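You operate a simulated robot arm through the tools that you are given. There is no shell and no other tool.

Carry out the task below with a simulated robot arm. There is one attempt and no reset: what you move stays moved.

Task
Plug in the big machine, switch on, run the motor up to pressure, stop it and switch off.

Only the result counts: the job must be done as asked and must still hold three seconds after the hand-in. Knocking over, shifting, dropping, spilling or breaking anything else fails it.

Robot
A 7-joint arm with a two-finger parallel gripper, fixed in place. Base frame: the origin is on the floor under the middle of its stand, x ahead of it, y to its left, z up. Units: mm, rad, N and s.
It reaches about 1247 mm from its shoulder. Its first joint turns from -2.304 to 2.304 rad. Payload 3.91 kg.
The tool frame sits at the grasp point between the pads (the TCP): z along the fingers, y along the line on which they close. The tips reach 30 mm beyond it. Largest opening 110 mm; finger width 20, thickness 10; the body of the gripper, 48 by 112 mm, starts 55 mm behind the TCP.
Orientation is told as [roll, pitch, yaw] about the base's x, y, z axes, in that order, counted from this pose: with the fingers straight down and closing along the base's y, the tool's x points along the base's -x, its y along +y and its z along -z.

Tools
- The arm moves only by the tool send_rows. Its argument "rows" is a list of rows, each a list of 3 entries, a list of its own where there are three numbers: the gripper command, from -1 (shut) to 1 (fully open), values between in proportion, then the shift along the tool's x, y, z in mm, then the turn, a rotation vector about the tool's x, y, z in rad. In form: [[hand, [dx, dy, dz], [rx, ry, rz]], ...]. A call has 1 to 20 rows; each row is the pose to reach, as a shift and turn from the pose commanded when the call began, along the tool's axes at that moment. A row lasts 0.2 s, in which the tool goes at most 50 mm and 0.15 rad; a call with a longer step from one row to the next is refused whole, and so is a gripper value outside its range. Where a pose cannot be reached the arm comes as near as it can. A force on the tool above 40 N (or 10 N above the force at the start of the call, whichever is more), or a blocked arm, ends the call early, and 0.2 s more pass. Each finger travels about 108 mm/s and halts on what it meets, pressing with about 34 N; the grip force reading is that of the motor and also rises with nothing between the fingers. The clock runs only during rows and for 0.2 s after the last one: add rows that repeat a pose to give the fingers time. The reply holds the time, the measured pose of the TCP, the force on the tool along the base axes, the opening and the grip force, in the units named above and with some noise, with the torque about the TCP (base axes, N m) and any sound that the robot's microphone picked up.
- Cameras (640 x 400 px; columns grow to the right, rows downward): "scene" is fixed at [398.9, -649.9, 1943]; the picture's right is [1.00, 0.08, 0.00], its down [0.04, -0.50, -0.86] and it looks along [-0.07, 0.86, -0.50] (base axes); focal length 338 px, centre (320, 200). "wrist" rides on the gripper at [72, 17, -103] in the tool frame; the picture's right is [-0.23, 0.97, 0.00], its down [-0.76, -0.18, -0.62] and it looks along [-0.61, -0.14, 0.78] (tool axes); focal length 222 px, centre (320, 200).
- camera(camera): a new picture of that camera. No time passes.
- measure_at(camera, pixels): for up to 12 pixels [column, row] of the newest picture of that camera ("zoom" is the newest enlarged one), the place [x, y, z] in the base frame of the surface seen there, good to about 2 mm. No time passes.
- close_up(camera, box): a new picture of the part [left, top, right, bottom] of that camera's present view, enlarged. No time passes.
- finish_job(): hands the job in; it is judged then, once.

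Open the gripper and draw the arm clear of the work before you hand the job in, unless the task says otherwise.

The tools are called as a command line: name --argument value ..., lists and objects as JSON in quotes. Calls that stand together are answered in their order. send_rows: Moves the arm, as the interface text tells. Its arguments: {"type":"object","properties":{"rows":{"type":"array","items":{"type":"array"}}},"required":["rows"]} The other tools are called the same way: camera (camera) takes a picture; measure_at (camera, pixels) gives the place of the surface under pixels of a picture; close_up (camera, box) takes an enlarged picture of a part of a camera's view; finish_job () hands the job in.

At the start:

```text
time: 0.0
tcp_pos: [353.3, 502.4, 1461.4]
ee_rot: [0.001, 0.0, 0.001]
wrist_force: [0.1, -0.3, 0.0]
ft_torque: [0.0, -0.01, -0.02]
grip_width: 110.2
grasp_force: 0.0
```

scene: 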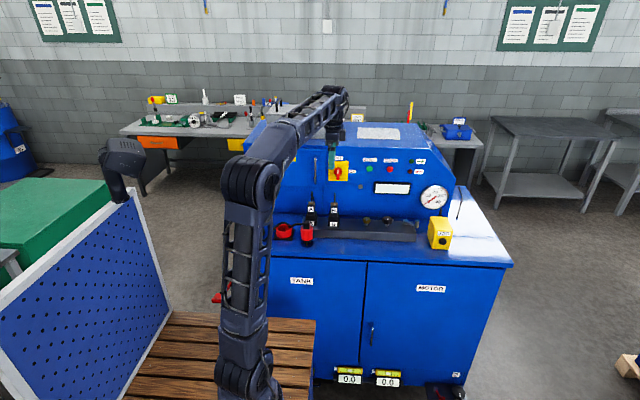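
wrist: 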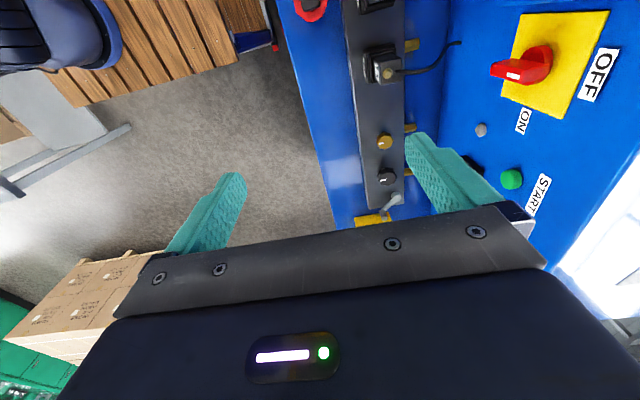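

I start by looking closer at the machine's panel and surroundings in the scene view (panel about columns 240-480, rows 120-260) before moving anything.

close_up --camera "scene" --box '[290, 120, 470, 260]'

close_up --camera "scene" --box '[200, 180, 340, 400]'

close_up --camera "scene" --box '[310, 280, 500, 400]'

close_up --camera "wrist" --box '[280, 0, 640, 240]'

```text
2.86 times, centred on (380, 190) of scene
```

zoom: 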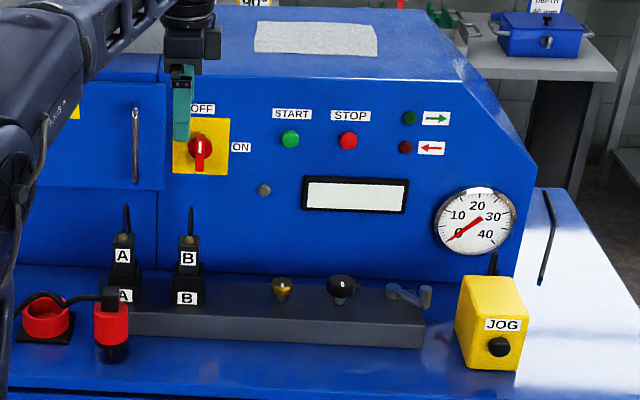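

```text
1.82 times, centred on (270, 290) of scene
```

zoom: 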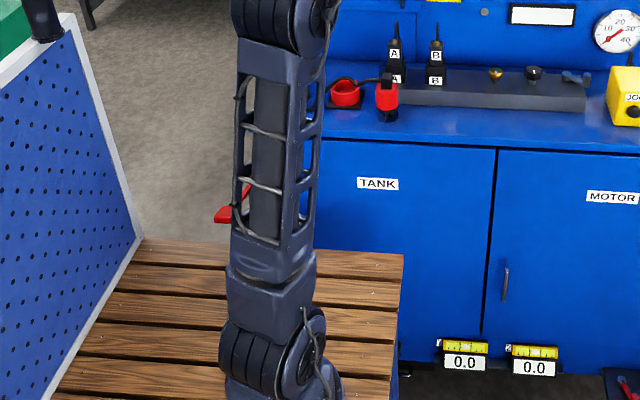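

```text
3.33 times, centred on (405, 340) of scene
```

zoom: 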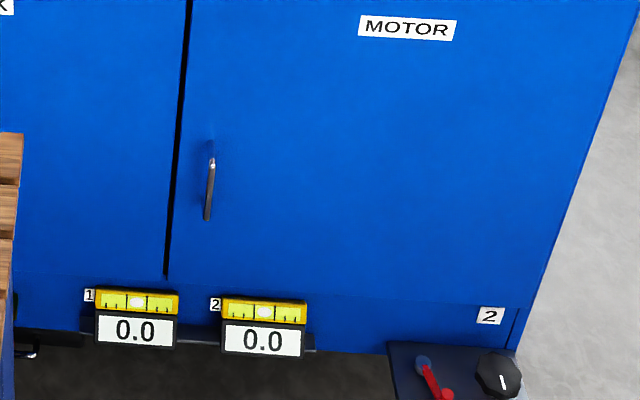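

```text
1.67 times, centred on (460, 120) of wrist
```

zoom: 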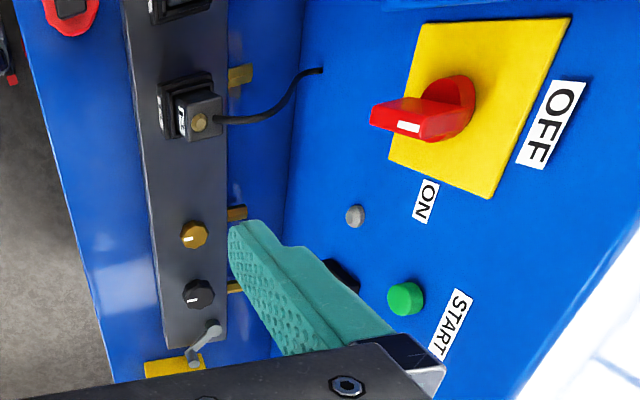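

The machine has a red plug near (307,235), a red ring near (284,231), a rotary main switch, START/STOP buttons, two arrow lamps and a gauge. I zoom further into each of them and measure.

close_up --camera "scene" --box '[265, 195, 345, 255]'

close_up --camera "scene" --box '[400, 170, 480, 260]'

close_up --camera "scene" --box '[320, 145, 440, 205]'

measure_at --camera "scene" --pixels '[[284, 231], [307, 222], [307, 235], [307, 243], [338, 172], [371, 168], [388, 169], [405, 161], [405, 170], [434, 198], [444, 244], [362, 194]]'

```text
6.67 times, centred on (305, 225) of scene
```

zoom: 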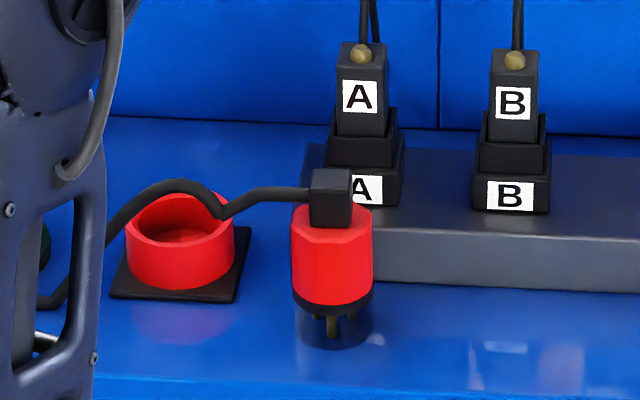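

```text
4.44 times, centred on (440, 215) of scene
```

zoom: 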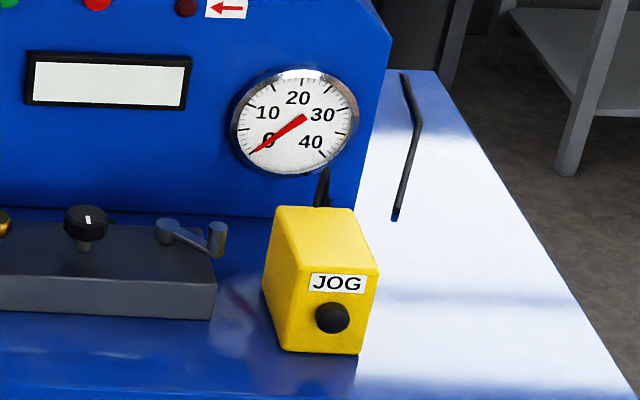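

```text
5.33 times, centred on (380, 175) of scene
```

zoom: 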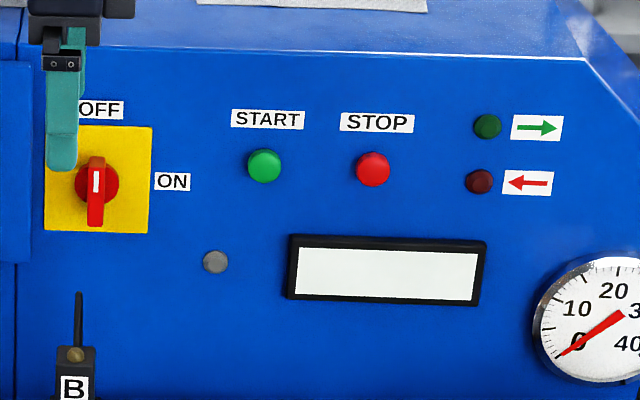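

```text
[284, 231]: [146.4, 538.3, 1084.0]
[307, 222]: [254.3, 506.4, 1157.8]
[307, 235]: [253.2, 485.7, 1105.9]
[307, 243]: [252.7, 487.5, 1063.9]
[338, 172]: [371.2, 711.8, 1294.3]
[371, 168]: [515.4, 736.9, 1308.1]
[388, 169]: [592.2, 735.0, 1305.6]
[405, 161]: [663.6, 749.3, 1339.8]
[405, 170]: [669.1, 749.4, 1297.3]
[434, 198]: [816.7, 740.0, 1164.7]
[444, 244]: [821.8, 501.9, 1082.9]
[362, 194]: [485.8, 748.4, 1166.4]
```

The plug (red body ~[253,486,1106], pins down) and the red socket ring (~[146,538,1084]) lie to the left of the gripper. I move the hand toward base -x, staying high, to see them with the wrist camera.

send_rows --rows '[[1, [40, 0, 0], [0, 0, 0]], [1, [80, 0, 5], [0, 0, 0]], [1, [120, 0, 10], [0, 0, 0]], [1, [160, 0, 15], [0, 0, 0]], [1, [200, 0, 20], [0, 0, 0]], [1, [240, 0, 30], [0, 0, 0]], [1, [240, 0, 30], [0, 0, 0]]]'

camera --camera "wrist"

camera --camera "scene"

```text
time: 1.6
tcp_pos: [112.5, 503.0, 1431.3]
ee_rot: [-0.001, 0.002, 0.0]
wrist_force: [0.2, 0.1, -0.1]
ft_torque: [-0.01, -0.01, -0.01]
grip_width: 110.0
grasp_force: 0.0
```

```text
taken
```

wrist: 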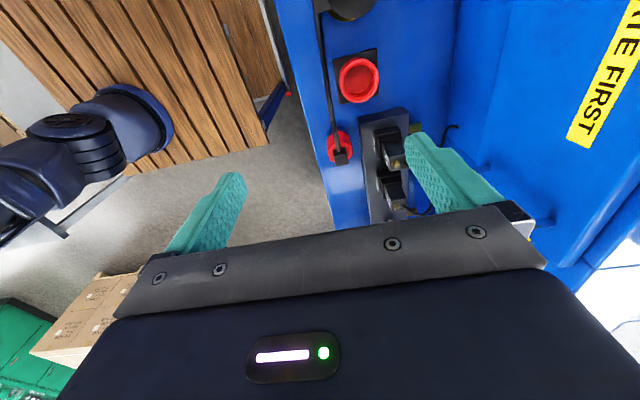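

```text
taken
```

scene: 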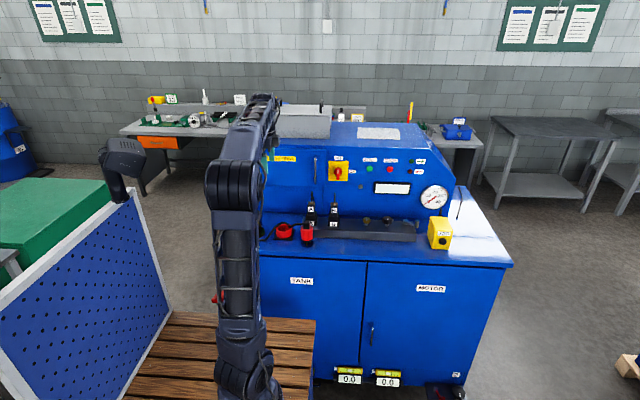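

The wrist view shows a yellow sign reading "...TE FIRST" at (605,70), the socket at (358,78) and the plug at (340,148). I zoom in on these.

close_up --camera "wrist" --box '[270, 0, 450, 230]'

close_up --camera "scene" --box '[240, 90, 340, 170]'

close_up --camera "scene" --box '[255, 190, 345, 260]'

close_up --camera "scene" --box '[340, 110, 420, 150]'

measure_at --camera "wrist" --pixels '[[358, 78], [376, 78], [342, 78], [360, 60], [360, 98], [342, 158], [340, 135], [328, 60], [333, 110], [370, 52], [347, 10], [300, 60]]'

```text
1.74 times, centred on (360, 115) of wrist
```

zoom: 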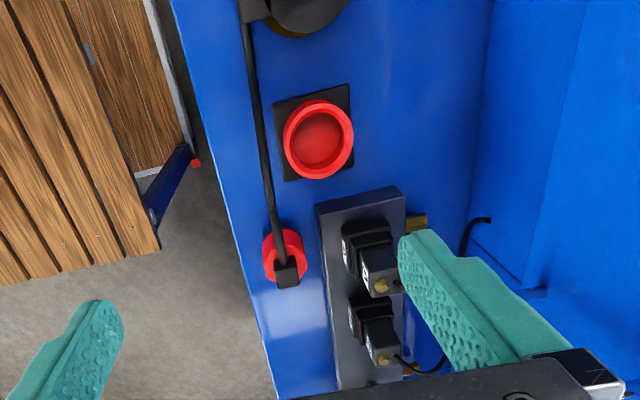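

```text
5.00 times, centred on (290, 130) of scene
```

zoom: 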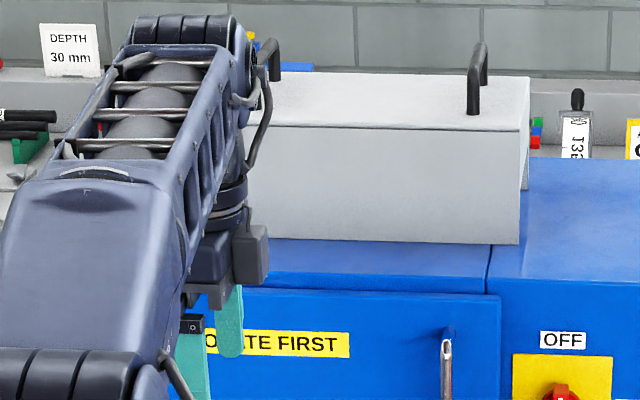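

```text
5.71 times, centred on (300, 225) of scene
```

zoom: 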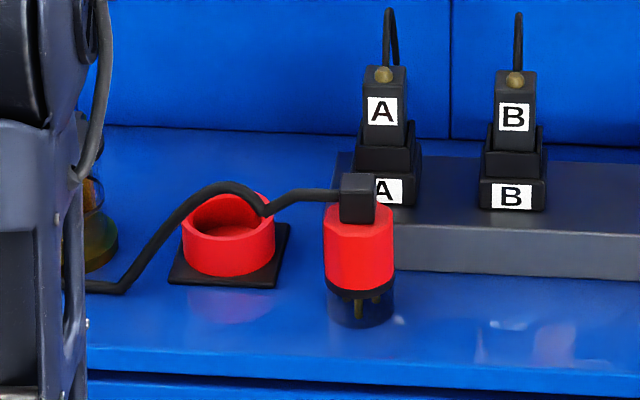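

```text
8.00 times, centred on (380, 130) of scene
```

zoom: 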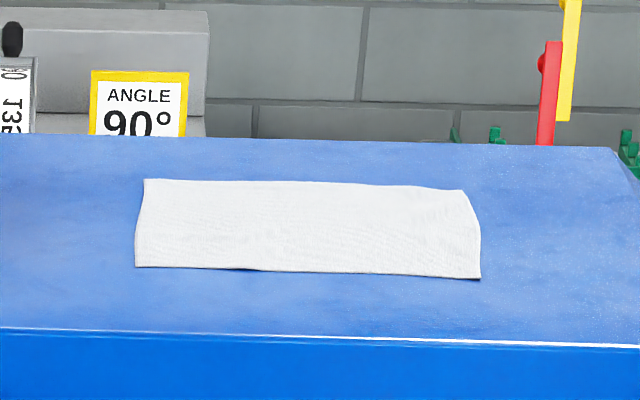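

```text
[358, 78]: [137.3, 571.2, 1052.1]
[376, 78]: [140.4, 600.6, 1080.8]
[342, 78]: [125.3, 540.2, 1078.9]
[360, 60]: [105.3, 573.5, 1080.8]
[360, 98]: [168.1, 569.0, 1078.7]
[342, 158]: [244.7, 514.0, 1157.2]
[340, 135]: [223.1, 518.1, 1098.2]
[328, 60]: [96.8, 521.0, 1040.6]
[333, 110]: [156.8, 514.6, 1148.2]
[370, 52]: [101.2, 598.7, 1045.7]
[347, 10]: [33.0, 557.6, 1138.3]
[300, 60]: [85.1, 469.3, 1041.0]
```

I take tighter close-ups of the socket and plug, to see pin holes and keys.

close_up --camera "wrist" --box '[330, 50, 390, 106]'

close_up --camera "wrist" --box '[310, 110, 380, 180]'

close_up --camera "scene" --box '[292, 212, 322, 248]'

close_up --camera "wrist" --box '[280, 0, 400, 60]'

```text
7.14 times, centred on (360, 78) of wrist
```

zoom: 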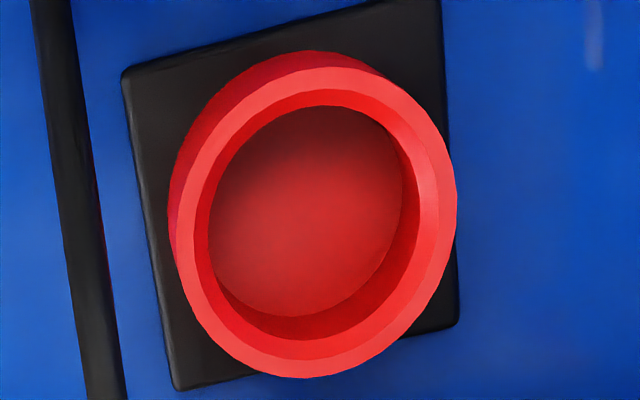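

```text
5.71 times, centred on (345, 145) of wrist
```

zoom: 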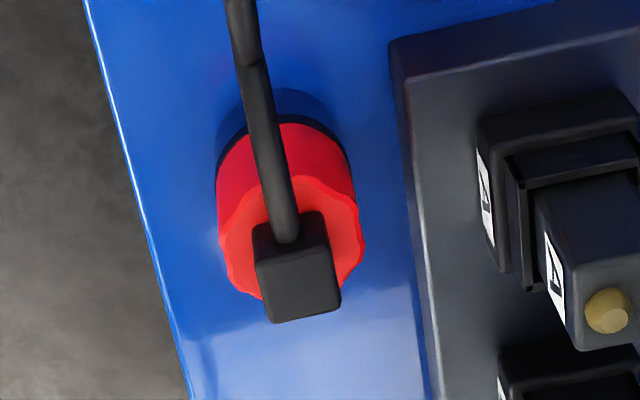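

```text
11.11 times, centred on (307, 230) of scene
```

zoom: 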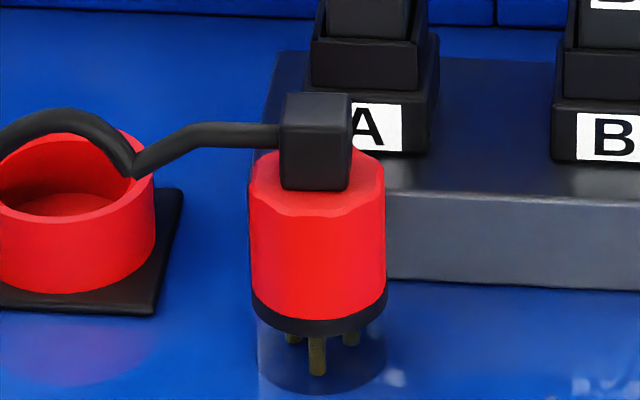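

```text
5.33 times, centred on (340, 30) of wrist
```

zoom: 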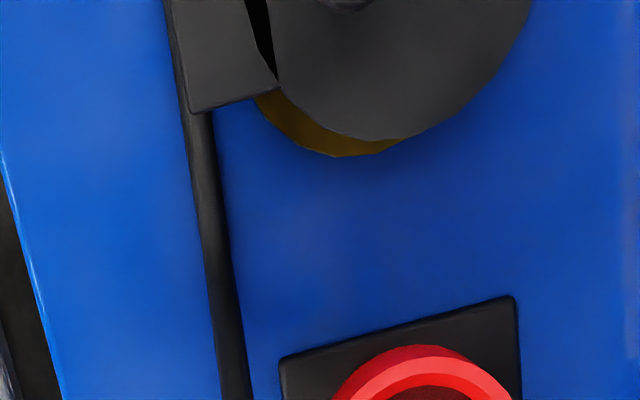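

The socket ring and plug are clear; now I check the wall notices and the rest for instructions that matter (target pressure etc.).

close_up --camera "scene" --box '[20, 0, 130, 50]'

close_up --camera "scene" --box '[490, 0, 620, 60]'

close_up --camera "scene" --box '[412, 178, 456, 214]'

close_up --camera "scene" --box '[350, 205, 430, 250]'

measure_at --camera "wrist" --pixels '[[336, 52], [377, 49], [345, 104], [388, 96], [350, 66], [366, 66], [368, 85], [352, 92], [312, 110], [320, 160], [344, 165], [350, 150]]'

```text
5.82 times, centred on (75, 25) of scene
```

zoom: 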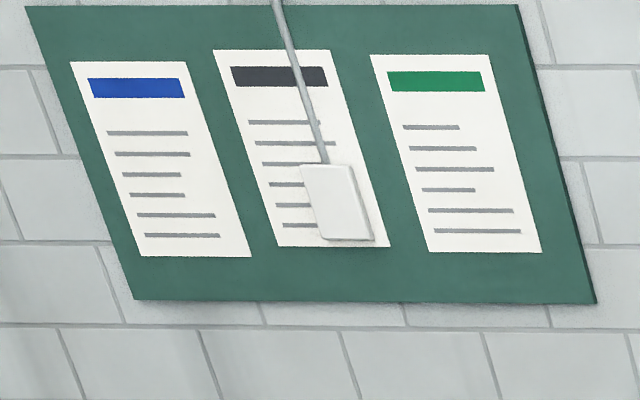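

```text
4.92 times, centred on (555, 30) of scene
```

zoom: 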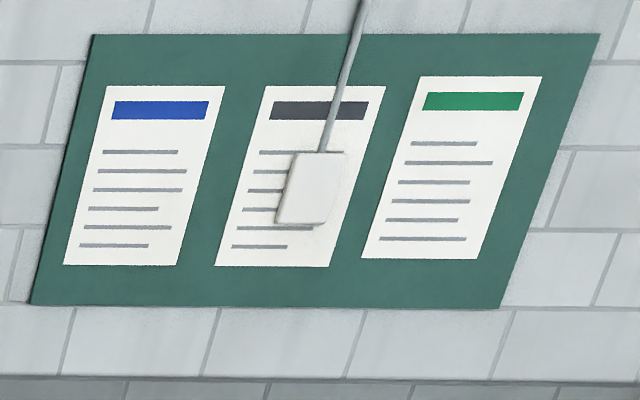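

```text
11.11 times, centred on (434, 196) of scene
```

zoom: 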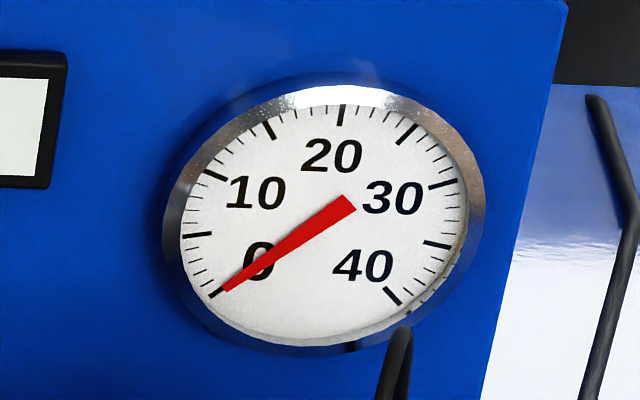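

```text
8.00 times, centred on (390, 228) of scene
```

zoom: 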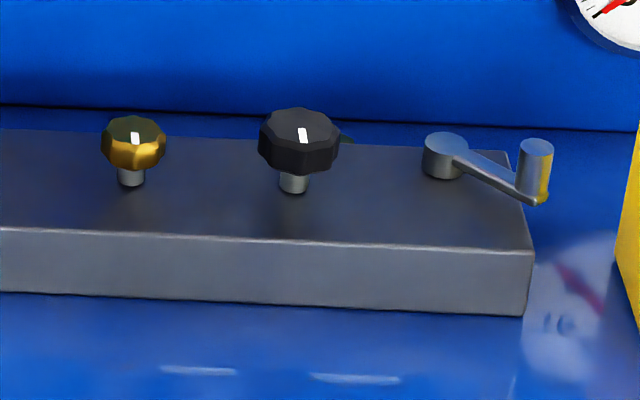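

```text
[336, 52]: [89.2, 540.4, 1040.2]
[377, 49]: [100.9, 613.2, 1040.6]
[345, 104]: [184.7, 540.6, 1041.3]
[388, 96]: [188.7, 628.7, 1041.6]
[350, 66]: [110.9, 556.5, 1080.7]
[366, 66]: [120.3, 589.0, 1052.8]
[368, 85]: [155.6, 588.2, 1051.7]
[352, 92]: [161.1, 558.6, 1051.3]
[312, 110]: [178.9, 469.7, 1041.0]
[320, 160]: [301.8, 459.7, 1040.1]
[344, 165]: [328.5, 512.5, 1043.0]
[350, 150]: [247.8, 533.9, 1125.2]
```

The plug stands at about [252,511], socket centre about [137,570], table z≈1041. There is something dark and round left of the socket near (345,8) in the wrist view; I shift further to base -x to see it and the lead's end.

send_rows --rows '[[1, [40, 0, 0], [0, 0, 0]], [1, [80, 0, 0], [0, 0, 0]], [1, [120, 0, 0], [0, 0, 0]], [1, [160, 0, 0], [0, 0, 0]], [1, [160, 0, 0], [0, 0, 0]]]'

camera --camera "wrist"

camera --camera "scene"

close_up --camera "scene" --box '[200, 140, 330, 260]'

```text
time: 2.8
tcp_pos: [-50.7, 500.9, 1430.0]
ee_rot: [0.0, -0.001, -0.001]
wrist_force: [0.5, 0.2, 0.4]
ft_torque: [0.0, 0.0, -0.04]
grip_width: 110.2
grasp_force: 0.0
```

```text
taken
```

wrist: 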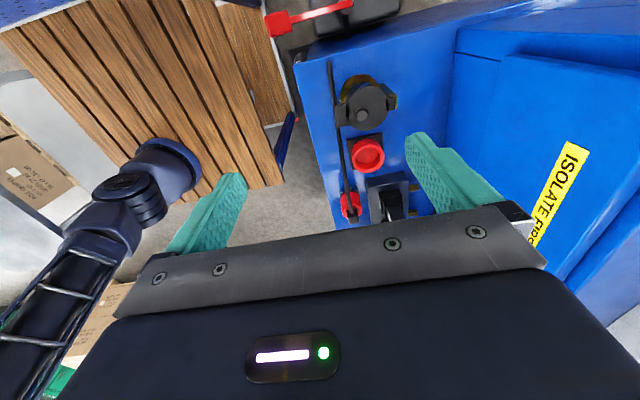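

```text
taken
```

scene: 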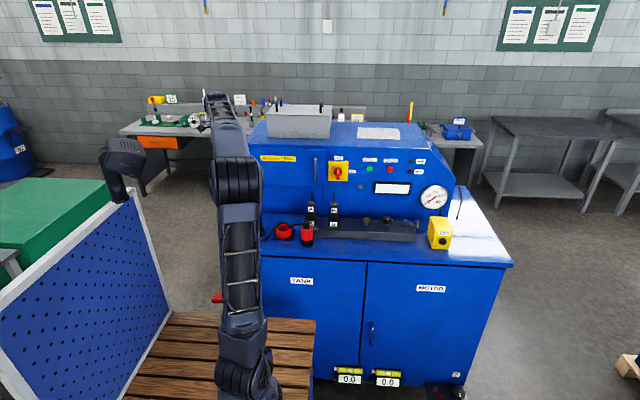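

```text
3.33 times, centred on (265, 200) of scene
```

zoom: 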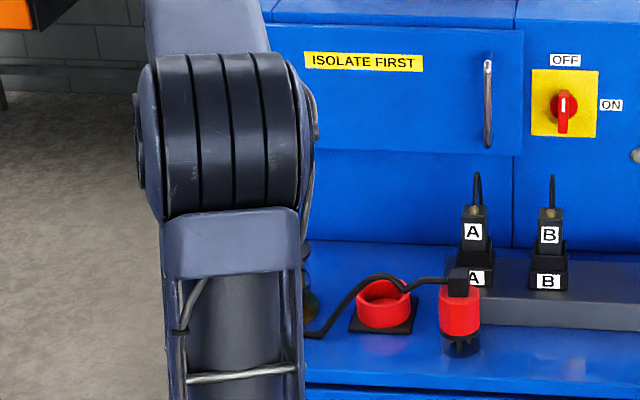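

close_up --camera "wrist" --box '[290, 40, 450, 230]'

measure_at --camera "wrist" --pixels '[[330, 80], [335, 120], [341, 160], [345, 185], [362, 100], [350, 105], [385, 100], [355, 80], [365, 90], [352, 200], [347, 190], [366, 154]]'

```text
2.11 times, centred on (370, 135) of wrist
```

zoom: 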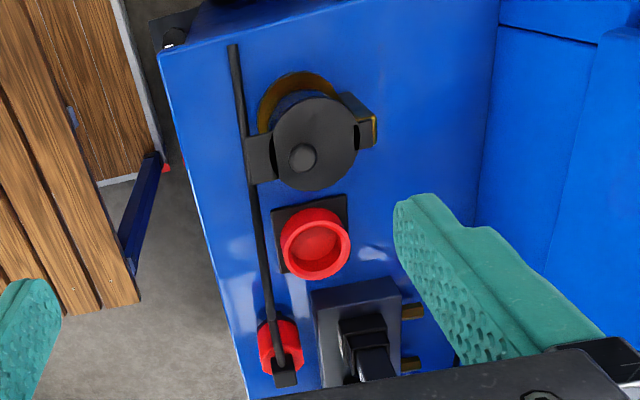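

```text
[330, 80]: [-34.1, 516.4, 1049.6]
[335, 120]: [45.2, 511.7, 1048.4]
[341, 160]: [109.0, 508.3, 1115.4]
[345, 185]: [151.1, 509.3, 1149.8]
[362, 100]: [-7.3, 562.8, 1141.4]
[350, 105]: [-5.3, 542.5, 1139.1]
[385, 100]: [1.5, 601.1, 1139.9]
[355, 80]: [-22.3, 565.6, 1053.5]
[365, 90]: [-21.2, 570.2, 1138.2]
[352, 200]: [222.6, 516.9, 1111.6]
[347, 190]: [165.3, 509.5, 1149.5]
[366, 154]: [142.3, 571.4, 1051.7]
```

The lead runs at y≈512-518 and arches up to z≈1150 before the plug; a filler cap stands at about [0,562]. I measure the manifold and connector A next to the plug to see whether the fingers fit there.

measure_at --camera "scene" --pixels '[[311, 208], [311, 213], [311, 222], [316, 222], [318, 232], [320, 228], [316, 217], [314, 200], [302, 232], [312, 232], [307, 226], [303, 222]]'

close_up --camera "scene" --box '[290, 190, 350, 250]'

```text
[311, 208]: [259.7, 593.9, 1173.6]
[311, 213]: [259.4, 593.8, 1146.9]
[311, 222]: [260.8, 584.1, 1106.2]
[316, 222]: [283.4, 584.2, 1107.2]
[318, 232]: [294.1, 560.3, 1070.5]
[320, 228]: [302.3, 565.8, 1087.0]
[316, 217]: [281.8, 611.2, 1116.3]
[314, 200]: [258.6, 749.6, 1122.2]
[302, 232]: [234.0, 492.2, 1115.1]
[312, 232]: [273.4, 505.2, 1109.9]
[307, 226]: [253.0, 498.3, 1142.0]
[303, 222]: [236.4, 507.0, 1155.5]
```

```text
6.67 times, centred on (320, 220) of scene
```

zoom: 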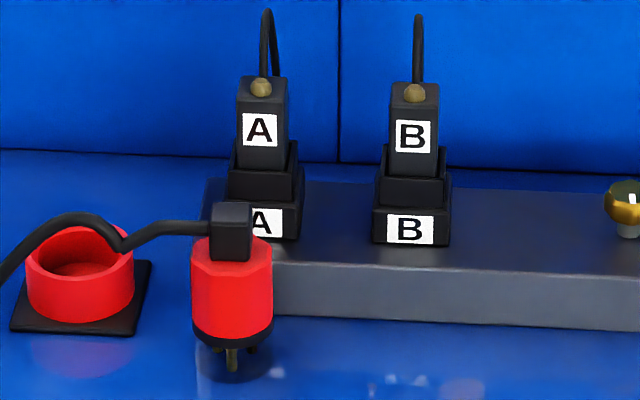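

Manifold front face is at y≈560 (top z≈1089) and connector A at y≥584, so with an opening of about 75 mm and tips above z≈1092 the fingers clear. I move above the plug at a safe height first.

send_rows --rows '[[0.4, [-45, 0, 0], [0, 0, 0]], [0.4, [-90, 2, 10], [0, 0, 0]], [0.4, [-135, 4, 25], [0, 0, 0]], [0.4, [-175, 6, 45], [0, 0, 0]], [0.4, [-215, 8, 65], [0, 0, 0]], [0.4, [-255, 9, 90], [0, 0, 0]], [0.4, [-285, 10, 115], [0, 0, 0]], [0.4, [-303, 10, 140], [0, 0, 0]], [0.4, [-303, 10, 160], [0, 0, 0]], [0.4, [-303, 10, 160], [0, 0, 0]]]'

camera --camera "wrist"

camera --camera "scene"

```text
time: 5.0
tcp_pos: [255.9, 514.0, 1271.3]
ee_rot: [-0.002, 0.0, 0.0]
wrist_force: [0.3, -1.2, 0.1]
ft_torque: [0.01, -0.01, -0.01]
grip_width: 77.1
grasp_force: 0.0
```

```text
taken
```

wrist: 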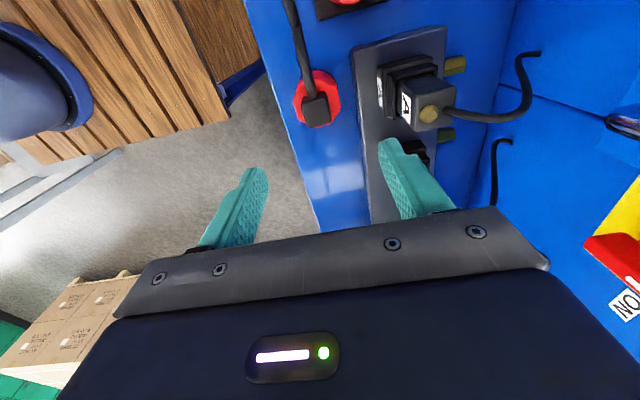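

```text
taken
```

scene: 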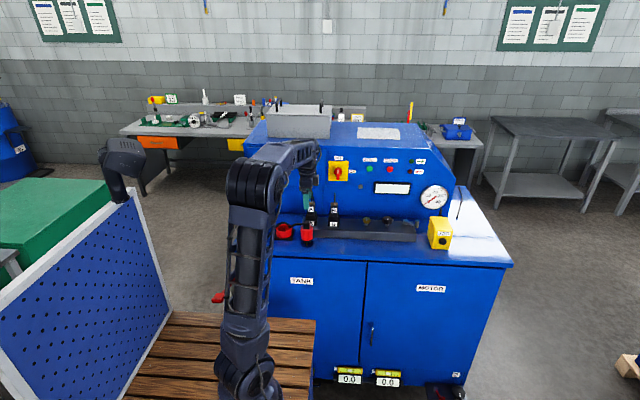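

The hand is at [256,514,1271], plug block at (315,105) in the wrist view. I zoom in and measure its edges to centre the grasp exactly.

close_up --camera "wrist" --box '[285, 60, 350, 140]'

measure_at --camera "wrist" --pixels '[[303, 98], [323, 94], [306, 108], [327, 105], [315, 101], [297, 100], [338, 97], [310, 125], [328, 122], [298, 112], [338, 85], [316, 72]]'

```text
5.00 times, centred on (318, 100) of wrist
```

zoom: 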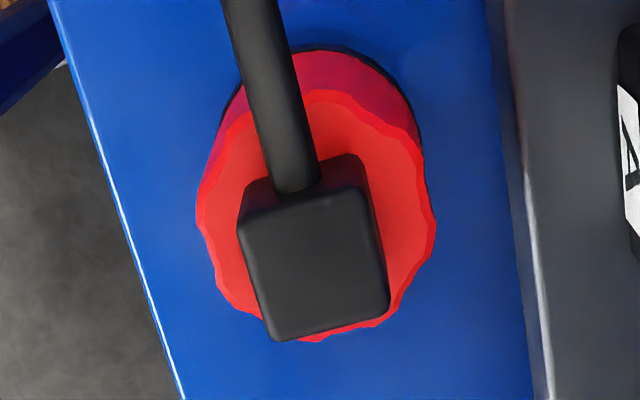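

```text
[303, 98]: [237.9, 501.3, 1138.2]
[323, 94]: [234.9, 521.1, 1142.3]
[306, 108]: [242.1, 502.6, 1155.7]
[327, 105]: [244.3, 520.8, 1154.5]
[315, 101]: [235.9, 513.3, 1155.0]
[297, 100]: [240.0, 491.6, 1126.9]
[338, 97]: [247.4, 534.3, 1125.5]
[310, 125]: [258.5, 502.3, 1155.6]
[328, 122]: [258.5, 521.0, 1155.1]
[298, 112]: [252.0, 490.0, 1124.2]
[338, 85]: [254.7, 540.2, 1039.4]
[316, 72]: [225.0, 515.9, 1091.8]
```

Plug centre is about [250,512], red body top z≈1126, block top z≈1156. I narrow the opening to ~69 mm and descend to TCP z≈1121, tips just above the manifold's top level.

send_rows --rows '[[0.25, [6, 0, 0], [0, 0, 0]], [0.25, [6, 0, 30], [0, 0, 0]], [0.25, [6, 0, 60], [0, 0, 0]], [0.25, [6, 0, 85], [0, 0, 0]], [0.25, [6, 0, 105], [0, 0, 0]], [0.25, [6, 0, 120], [0, 0, 0]], [0.25, [6, 0, 135], [0, 0, 0]], [0.25, [6, 0, 150], [0, 0, 0]], [0.25, [6, 0, 150], [0, 0, 0]]]'

camera --camera "wrist"

close_up --camera "scene" --box '[270, 170, 350, 260]'

```text
time: 7.0
tcp_pos: [250.8, 512.6, 1119.9]
ee_rot: [-0.001, 0.001, -0.001]
wrist_force: [0.7, -0.2, 0.4]
ft_torque: [-0.01, 0.0, 0.02]
grip_width: 68.8
grasp_force: 0.0
```

```text
taken
```

wrist: 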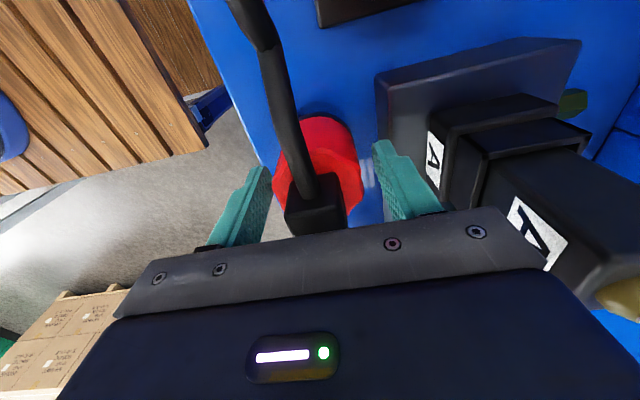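

```text
4.44 times, centred on (310, 215) of scene
```

zoom: 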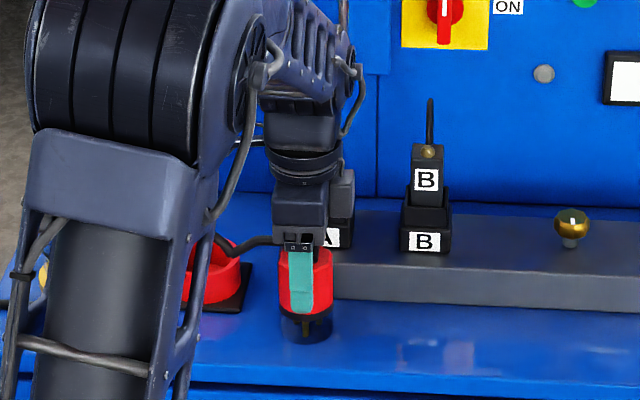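

The fingers straddle the plug; in the scene zoom the finger (col ~300) sits slightly left of the plug's centre (~305), so I shift 3 mm to base +x and close on the plug.

send_rows --rows '[[0.25, [-3, 0, 0], [0, 0, 0]], [0.0, [-3, 0, 0], [0, 0, 0]], [-0.3, [-3, 0, 0], [0, 0, 0]], [-0.5, [-3, 0, 0], [0, 0, 0]], [-0.5, [-3, 0, 0], [0, 0, 0]], [-0.5, [-3, 0, 0], [0, 0, 0]]]'

camera --camera "wrist"

close_up --camera "scene" --box '[270, 190, 350, 260]'

```text
time: 8.4
tcp_pos: [253.2, 513.4, 1120.3]
ee_rot: [0.0, 0.001, 0.0]
wrist_force: [-0.1, -0.3, -0.4]
ft_torque: [-0.04, 0.01, 0.01]
grip_width: 51.1
grasp_force: 33.8
```

```text
taken
```

wrist: 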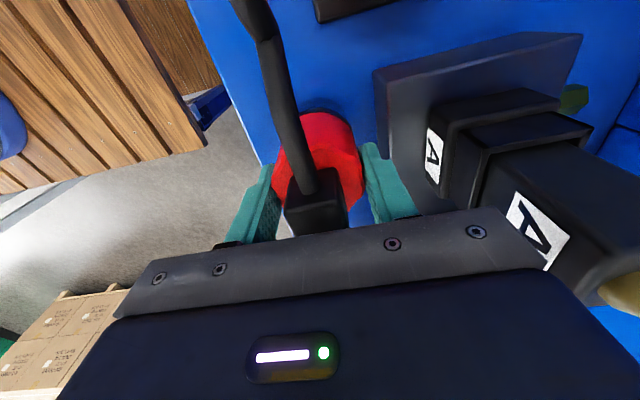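

```text
5.71 times, centred on (310, 225) of scene
```

zoom: 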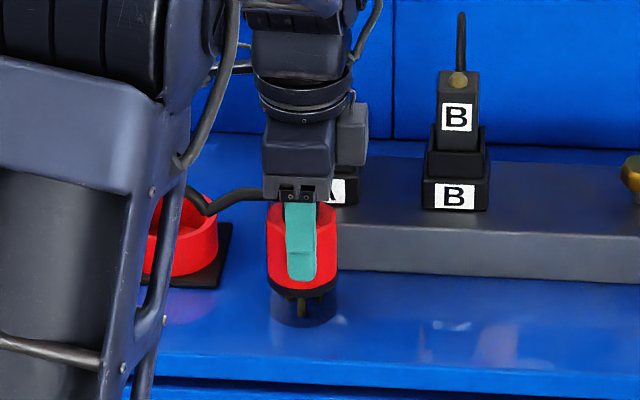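

The grip holds at 51 mm with 34 N. I lift straight up 75 mm and check the plug and lead.

send_rows --rows '[[-0.5, [0, 0, -10], [0, 0, 0]], [-0.5, [0, 0, -25], [0, 0, 0]], [-0.5, [0, 0, -42], [0, 0, 0]], [-0.5, [0, 0, -60], [0, 0, 0]], [-0.5, [0, 0, -75], [0, 0, 0]], [-0.5, [0, 0, -75], [0, 0, 0]]]'

camera --camera "wrist"

close_up --camera "scene" --box '[250, 170, 350, 260]'

```text
time: 9.8
tcp_pos: [252.3, 512.0, 1195.0]
ee_rot: [0.0, 0.0, 0.0]
wrist_force: [0.3, 0.1, -3.7]
ft_torque: [-0.03, 0.0, 0.04]
grip_width: 51.2
grasp_force: 33.6
```

```text
taken
```

wrist: 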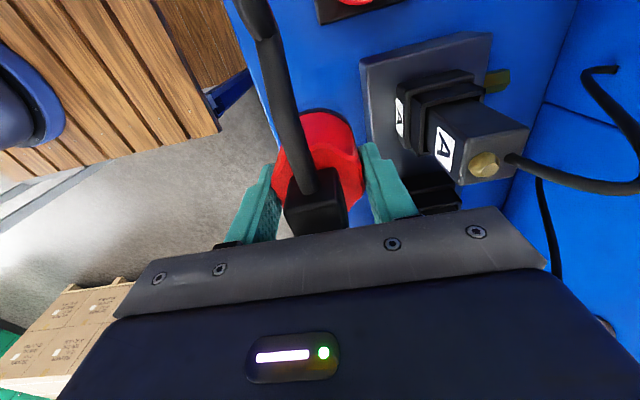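

```text
4.44 times, centred on (300, 215) of scene
```

zoom: 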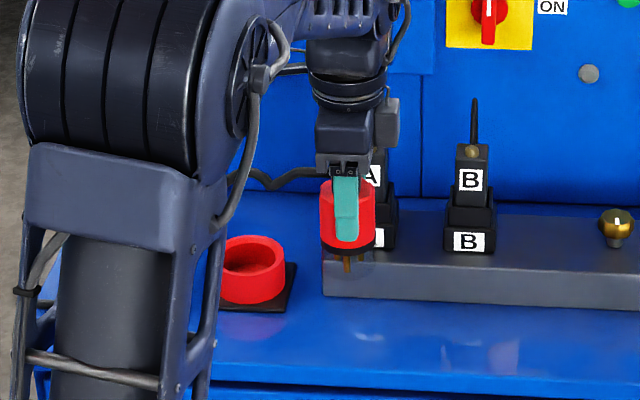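

The plug lifts cleanly with its clear shroud and lead. I zoom on the now-free socket ring in the scene view to measure its rim precisely.

close_up --camera "scene" --box '[296, 220, 320, 242]'

close_up --camera "scene" --box '[292, 215, 322, 245]'

close_up --camera "scene" --box '[294, 220, 320, 244]'

```text
16.00 times, centred on (308, 231) of scene
```

zoom: 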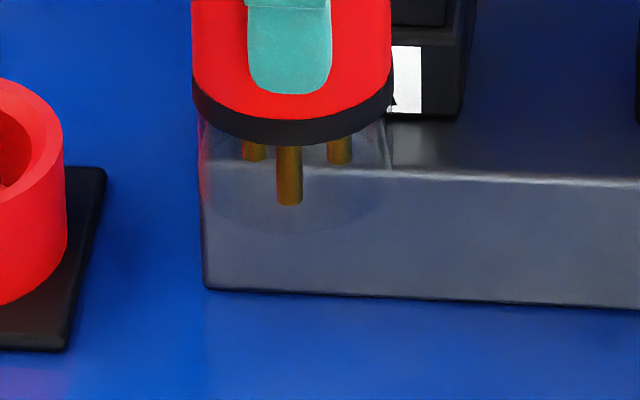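

```text
13.33 times, centred on (307, 230) of scene
```

zoom: 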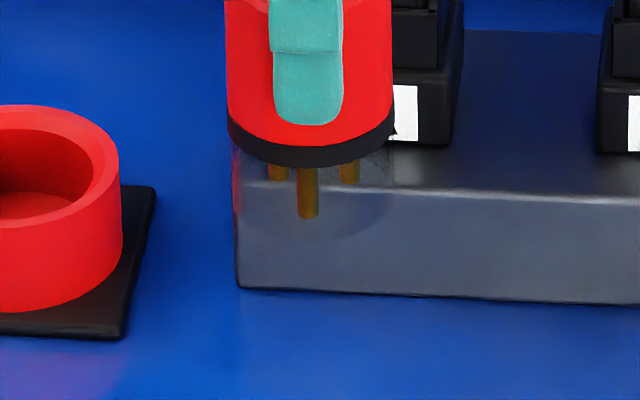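

```text
16.00 times, centred on (307, 232) of scene
```

zoom: 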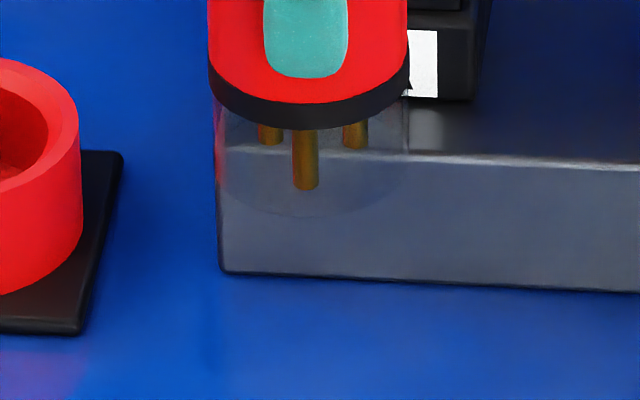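

I see a small dark tab at the collar's right edge (397,92 in the first zoom) that may be a key. I zoom on the socket ring itself for a matching slot.

close_up --camera "scene" --box '[270, 215, 304, 245]'

close_up --camera "scene" --box '[304, 218, 322, 234]'

```text
13.33 times, centred on (287, 230) of scene
```

zoom: 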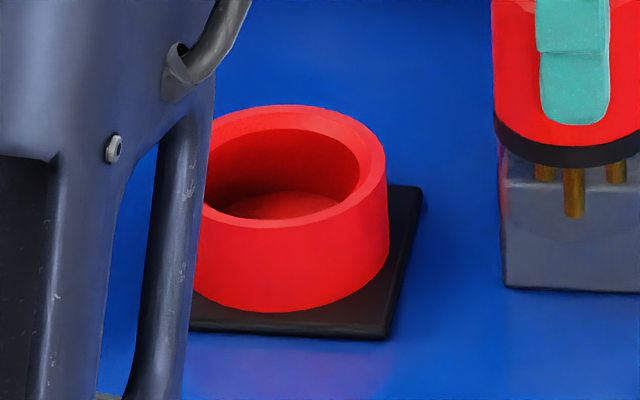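

```text
16.00 times, centred on (313, 226) of scene
```

zoom: 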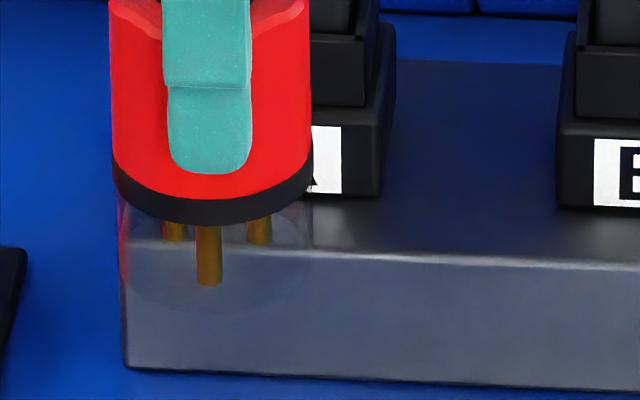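

The "tab" was only the letter A behind; the socket is a plain ring. I measure rim points with sub-pixel positions.

measure_at --camera "scene" --pixels '[[284.75, 231.4], [291.1, 227.4], [284.75, 223.6], [287.5, 230.7], [290.2, 229.3], [288.5, 224.6], [280, 230.8], [281, 223.8], [285, 228.5], [284.75, 235], [289, 234], [291.7, 231]]'

```text
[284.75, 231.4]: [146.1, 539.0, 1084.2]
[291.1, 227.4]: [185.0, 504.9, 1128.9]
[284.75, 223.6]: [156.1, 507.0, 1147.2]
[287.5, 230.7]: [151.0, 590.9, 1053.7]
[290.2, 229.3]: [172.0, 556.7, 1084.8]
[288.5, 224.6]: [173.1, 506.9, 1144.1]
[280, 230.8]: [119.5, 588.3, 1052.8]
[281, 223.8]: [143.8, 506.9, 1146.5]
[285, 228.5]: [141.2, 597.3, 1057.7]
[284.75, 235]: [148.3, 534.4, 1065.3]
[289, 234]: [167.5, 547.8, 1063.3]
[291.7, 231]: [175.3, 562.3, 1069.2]
```

Those used the older picture, so I refresh the view of the ring and measure many rim points in the enlarged picture to fit its centre.

close_up --camera "scene" --box '[270, 215, 304, 245]'

measure_at --camera "zoom" --pixels '[[386, 200], [380, 250], [360, 285], [320, 303], [280, 308], [240, 304], [384, 160], [360, 128], [320, 110], [290, 106], [255, 110], [225, 120]]'

measure_at --camera "zoom" --pixels '[[371, 185], [350, 208], [320, 220], [290, 224], [250, 221], [220, 213], [372, 155], [350, 135], [320, 120], [290, 116], [260, 118], [230, 127]]'

```text
13.33 times, centred on (287, 230) of scene
```

zoom: 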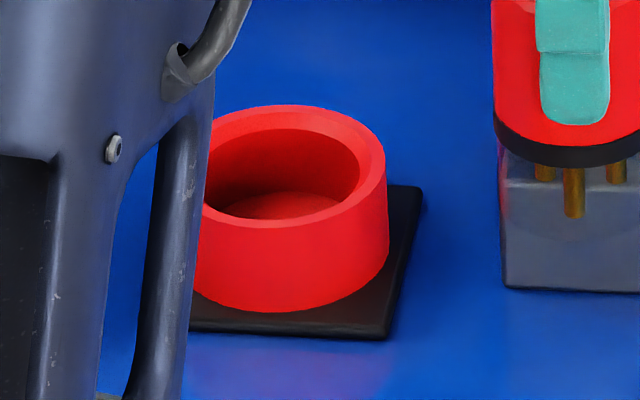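

```text
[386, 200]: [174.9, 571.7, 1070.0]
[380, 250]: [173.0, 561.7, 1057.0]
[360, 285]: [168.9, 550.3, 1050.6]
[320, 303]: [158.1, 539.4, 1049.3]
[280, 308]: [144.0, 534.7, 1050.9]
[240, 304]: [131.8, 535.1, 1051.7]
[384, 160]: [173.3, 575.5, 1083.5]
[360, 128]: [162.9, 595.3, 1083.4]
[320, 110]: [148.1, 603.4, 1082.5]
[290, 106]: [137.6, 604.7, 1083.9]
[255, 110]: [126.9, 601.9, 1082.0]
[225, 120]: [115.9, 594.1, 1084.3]
```

```text
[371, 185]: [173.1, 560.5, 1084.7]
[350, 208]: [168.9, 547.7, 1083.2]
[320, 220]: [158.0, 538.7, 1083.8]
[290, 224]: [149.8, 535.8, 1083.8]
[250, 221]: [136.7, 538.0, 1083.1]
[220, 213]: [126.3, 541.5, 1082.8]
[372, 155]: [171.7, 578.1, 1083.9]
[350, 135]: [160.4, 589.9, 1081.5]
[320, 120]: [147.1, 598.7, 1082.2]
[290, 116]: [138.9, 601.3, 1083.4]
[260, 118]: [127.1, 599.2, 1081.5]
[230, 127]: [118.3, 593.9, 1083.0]
```

The ring fits centre ≈ [139.8, 569.5], outer radius 35, rim z≈1083. Now I measure the held plug the same way to get its offset from the TCP.

close_up --camera "scene" --box '[294, 205, 324, 240]'

close_up --camera "wrist" --box '[260, 100, 380, 240]'

```text
11.43 times, centred on (309, 222) of scene
```

zoom: 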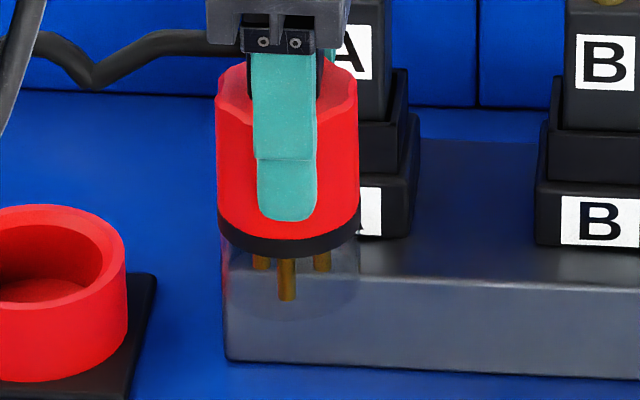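

```text
2.86 times, centred on (320, 170) of wrist
```

zoom: 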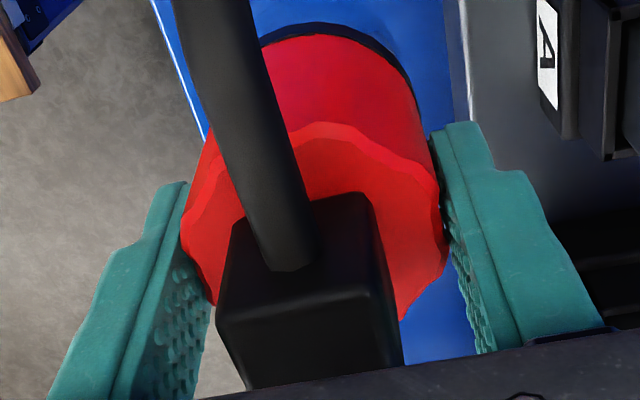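

I re-take the scene close-up so the measuring applies to it, and measure points around the plug's collar.

close_up --camera "scene" --box '[294, 205, 324, 240]'

measure_at --camera "zoom" --pixels '[[218, 140], [222, 180], [232, 205], [245, 220], [330, 225], [345, 210], [354, 185], [357, 140], [226, 160], [350, 160], [290, 247], [285, 190]]'

measure_at --camera "zoom" --pixels '[[221, 232], [230, 243], [250, 252], [270, 256], [290, 256], [310, 254], [330, 247], [350, 235], [357, 222], [262, 240], [240, 190], [340, 190]]'

```text
11.43 times, centred on (309, 222) of scene
```

zoom: 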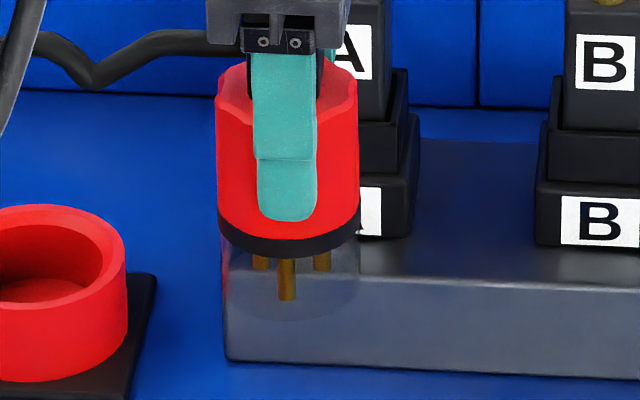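

```text
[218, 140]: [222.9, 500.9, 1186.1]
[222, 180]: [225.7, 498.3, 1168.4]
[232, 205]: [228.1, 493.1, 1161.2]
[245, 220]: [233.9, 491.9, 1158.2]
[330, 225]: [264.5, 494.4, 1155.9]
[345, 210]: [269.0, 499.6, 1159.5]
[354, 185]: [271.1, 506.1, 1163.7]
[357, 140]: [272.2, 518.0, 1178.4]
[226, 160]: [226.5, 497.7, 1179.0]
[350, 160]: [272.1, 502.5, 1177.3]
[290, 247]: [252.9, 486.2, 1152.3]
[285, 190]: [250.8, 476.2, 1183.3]
```

```text
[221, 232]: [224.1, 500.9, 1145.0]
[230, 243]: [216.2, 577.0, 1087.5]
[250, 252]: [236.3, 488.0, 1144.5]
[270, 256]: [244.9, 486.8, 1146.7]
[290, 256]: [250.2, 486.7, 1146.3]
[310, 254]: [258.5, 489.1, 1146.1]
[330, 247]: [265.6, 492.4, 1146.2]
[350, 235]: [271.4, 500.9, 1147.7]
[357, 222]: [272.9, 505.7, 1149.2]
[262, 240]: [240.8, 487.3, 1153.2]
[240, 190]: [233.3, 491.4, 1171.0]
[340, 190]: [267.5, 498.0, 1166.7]
```

Plug centre ≈ [248,512], so it needs a shift of about [-108,+57.5] to sit over the socket. Before moving sideways I check where the lead runs now, because the filler cap stands at [0,562].

camera --camera "wrist"

measure_at --camera "wrist" --pixels '[[300, 170], [290, 140], [280, 100], [272, 70], [265, 45], [260, 30], [255, 15], [248, 3]]'

camera --camera "scene"

close_up --camera "scene" --box '[200, 190, 320, 300]'

```text
taken
```

wrist: 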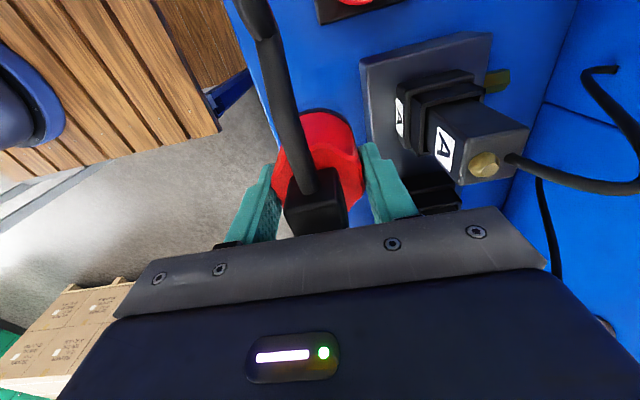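

```text
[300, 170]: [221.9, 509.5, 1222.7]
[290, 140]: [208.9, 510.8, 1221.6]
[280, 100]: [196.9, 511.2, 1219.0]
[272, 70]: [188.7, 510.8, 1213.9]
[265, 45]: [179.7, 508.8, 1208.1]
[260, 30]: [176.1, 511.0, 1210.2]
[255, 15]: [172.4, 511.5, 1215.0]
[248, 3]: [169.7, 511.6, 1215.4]
```

```text
taken
```

scene: 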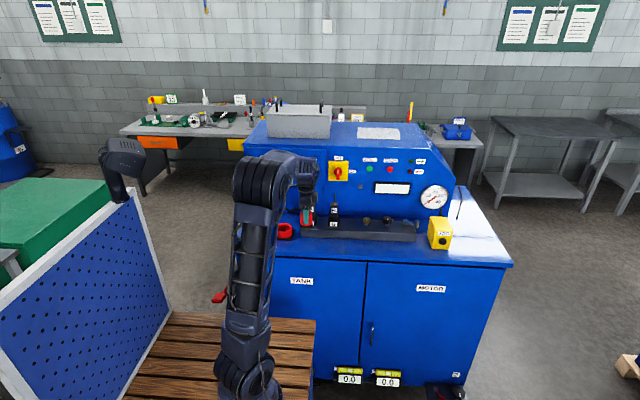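

```text
3.64 times, centred on (260, 245) of scene
```

zoom: 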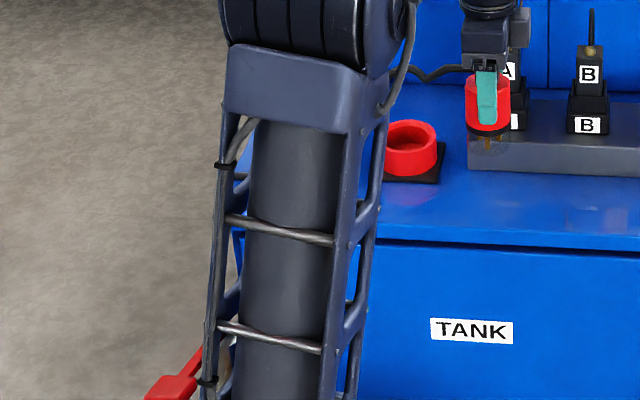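

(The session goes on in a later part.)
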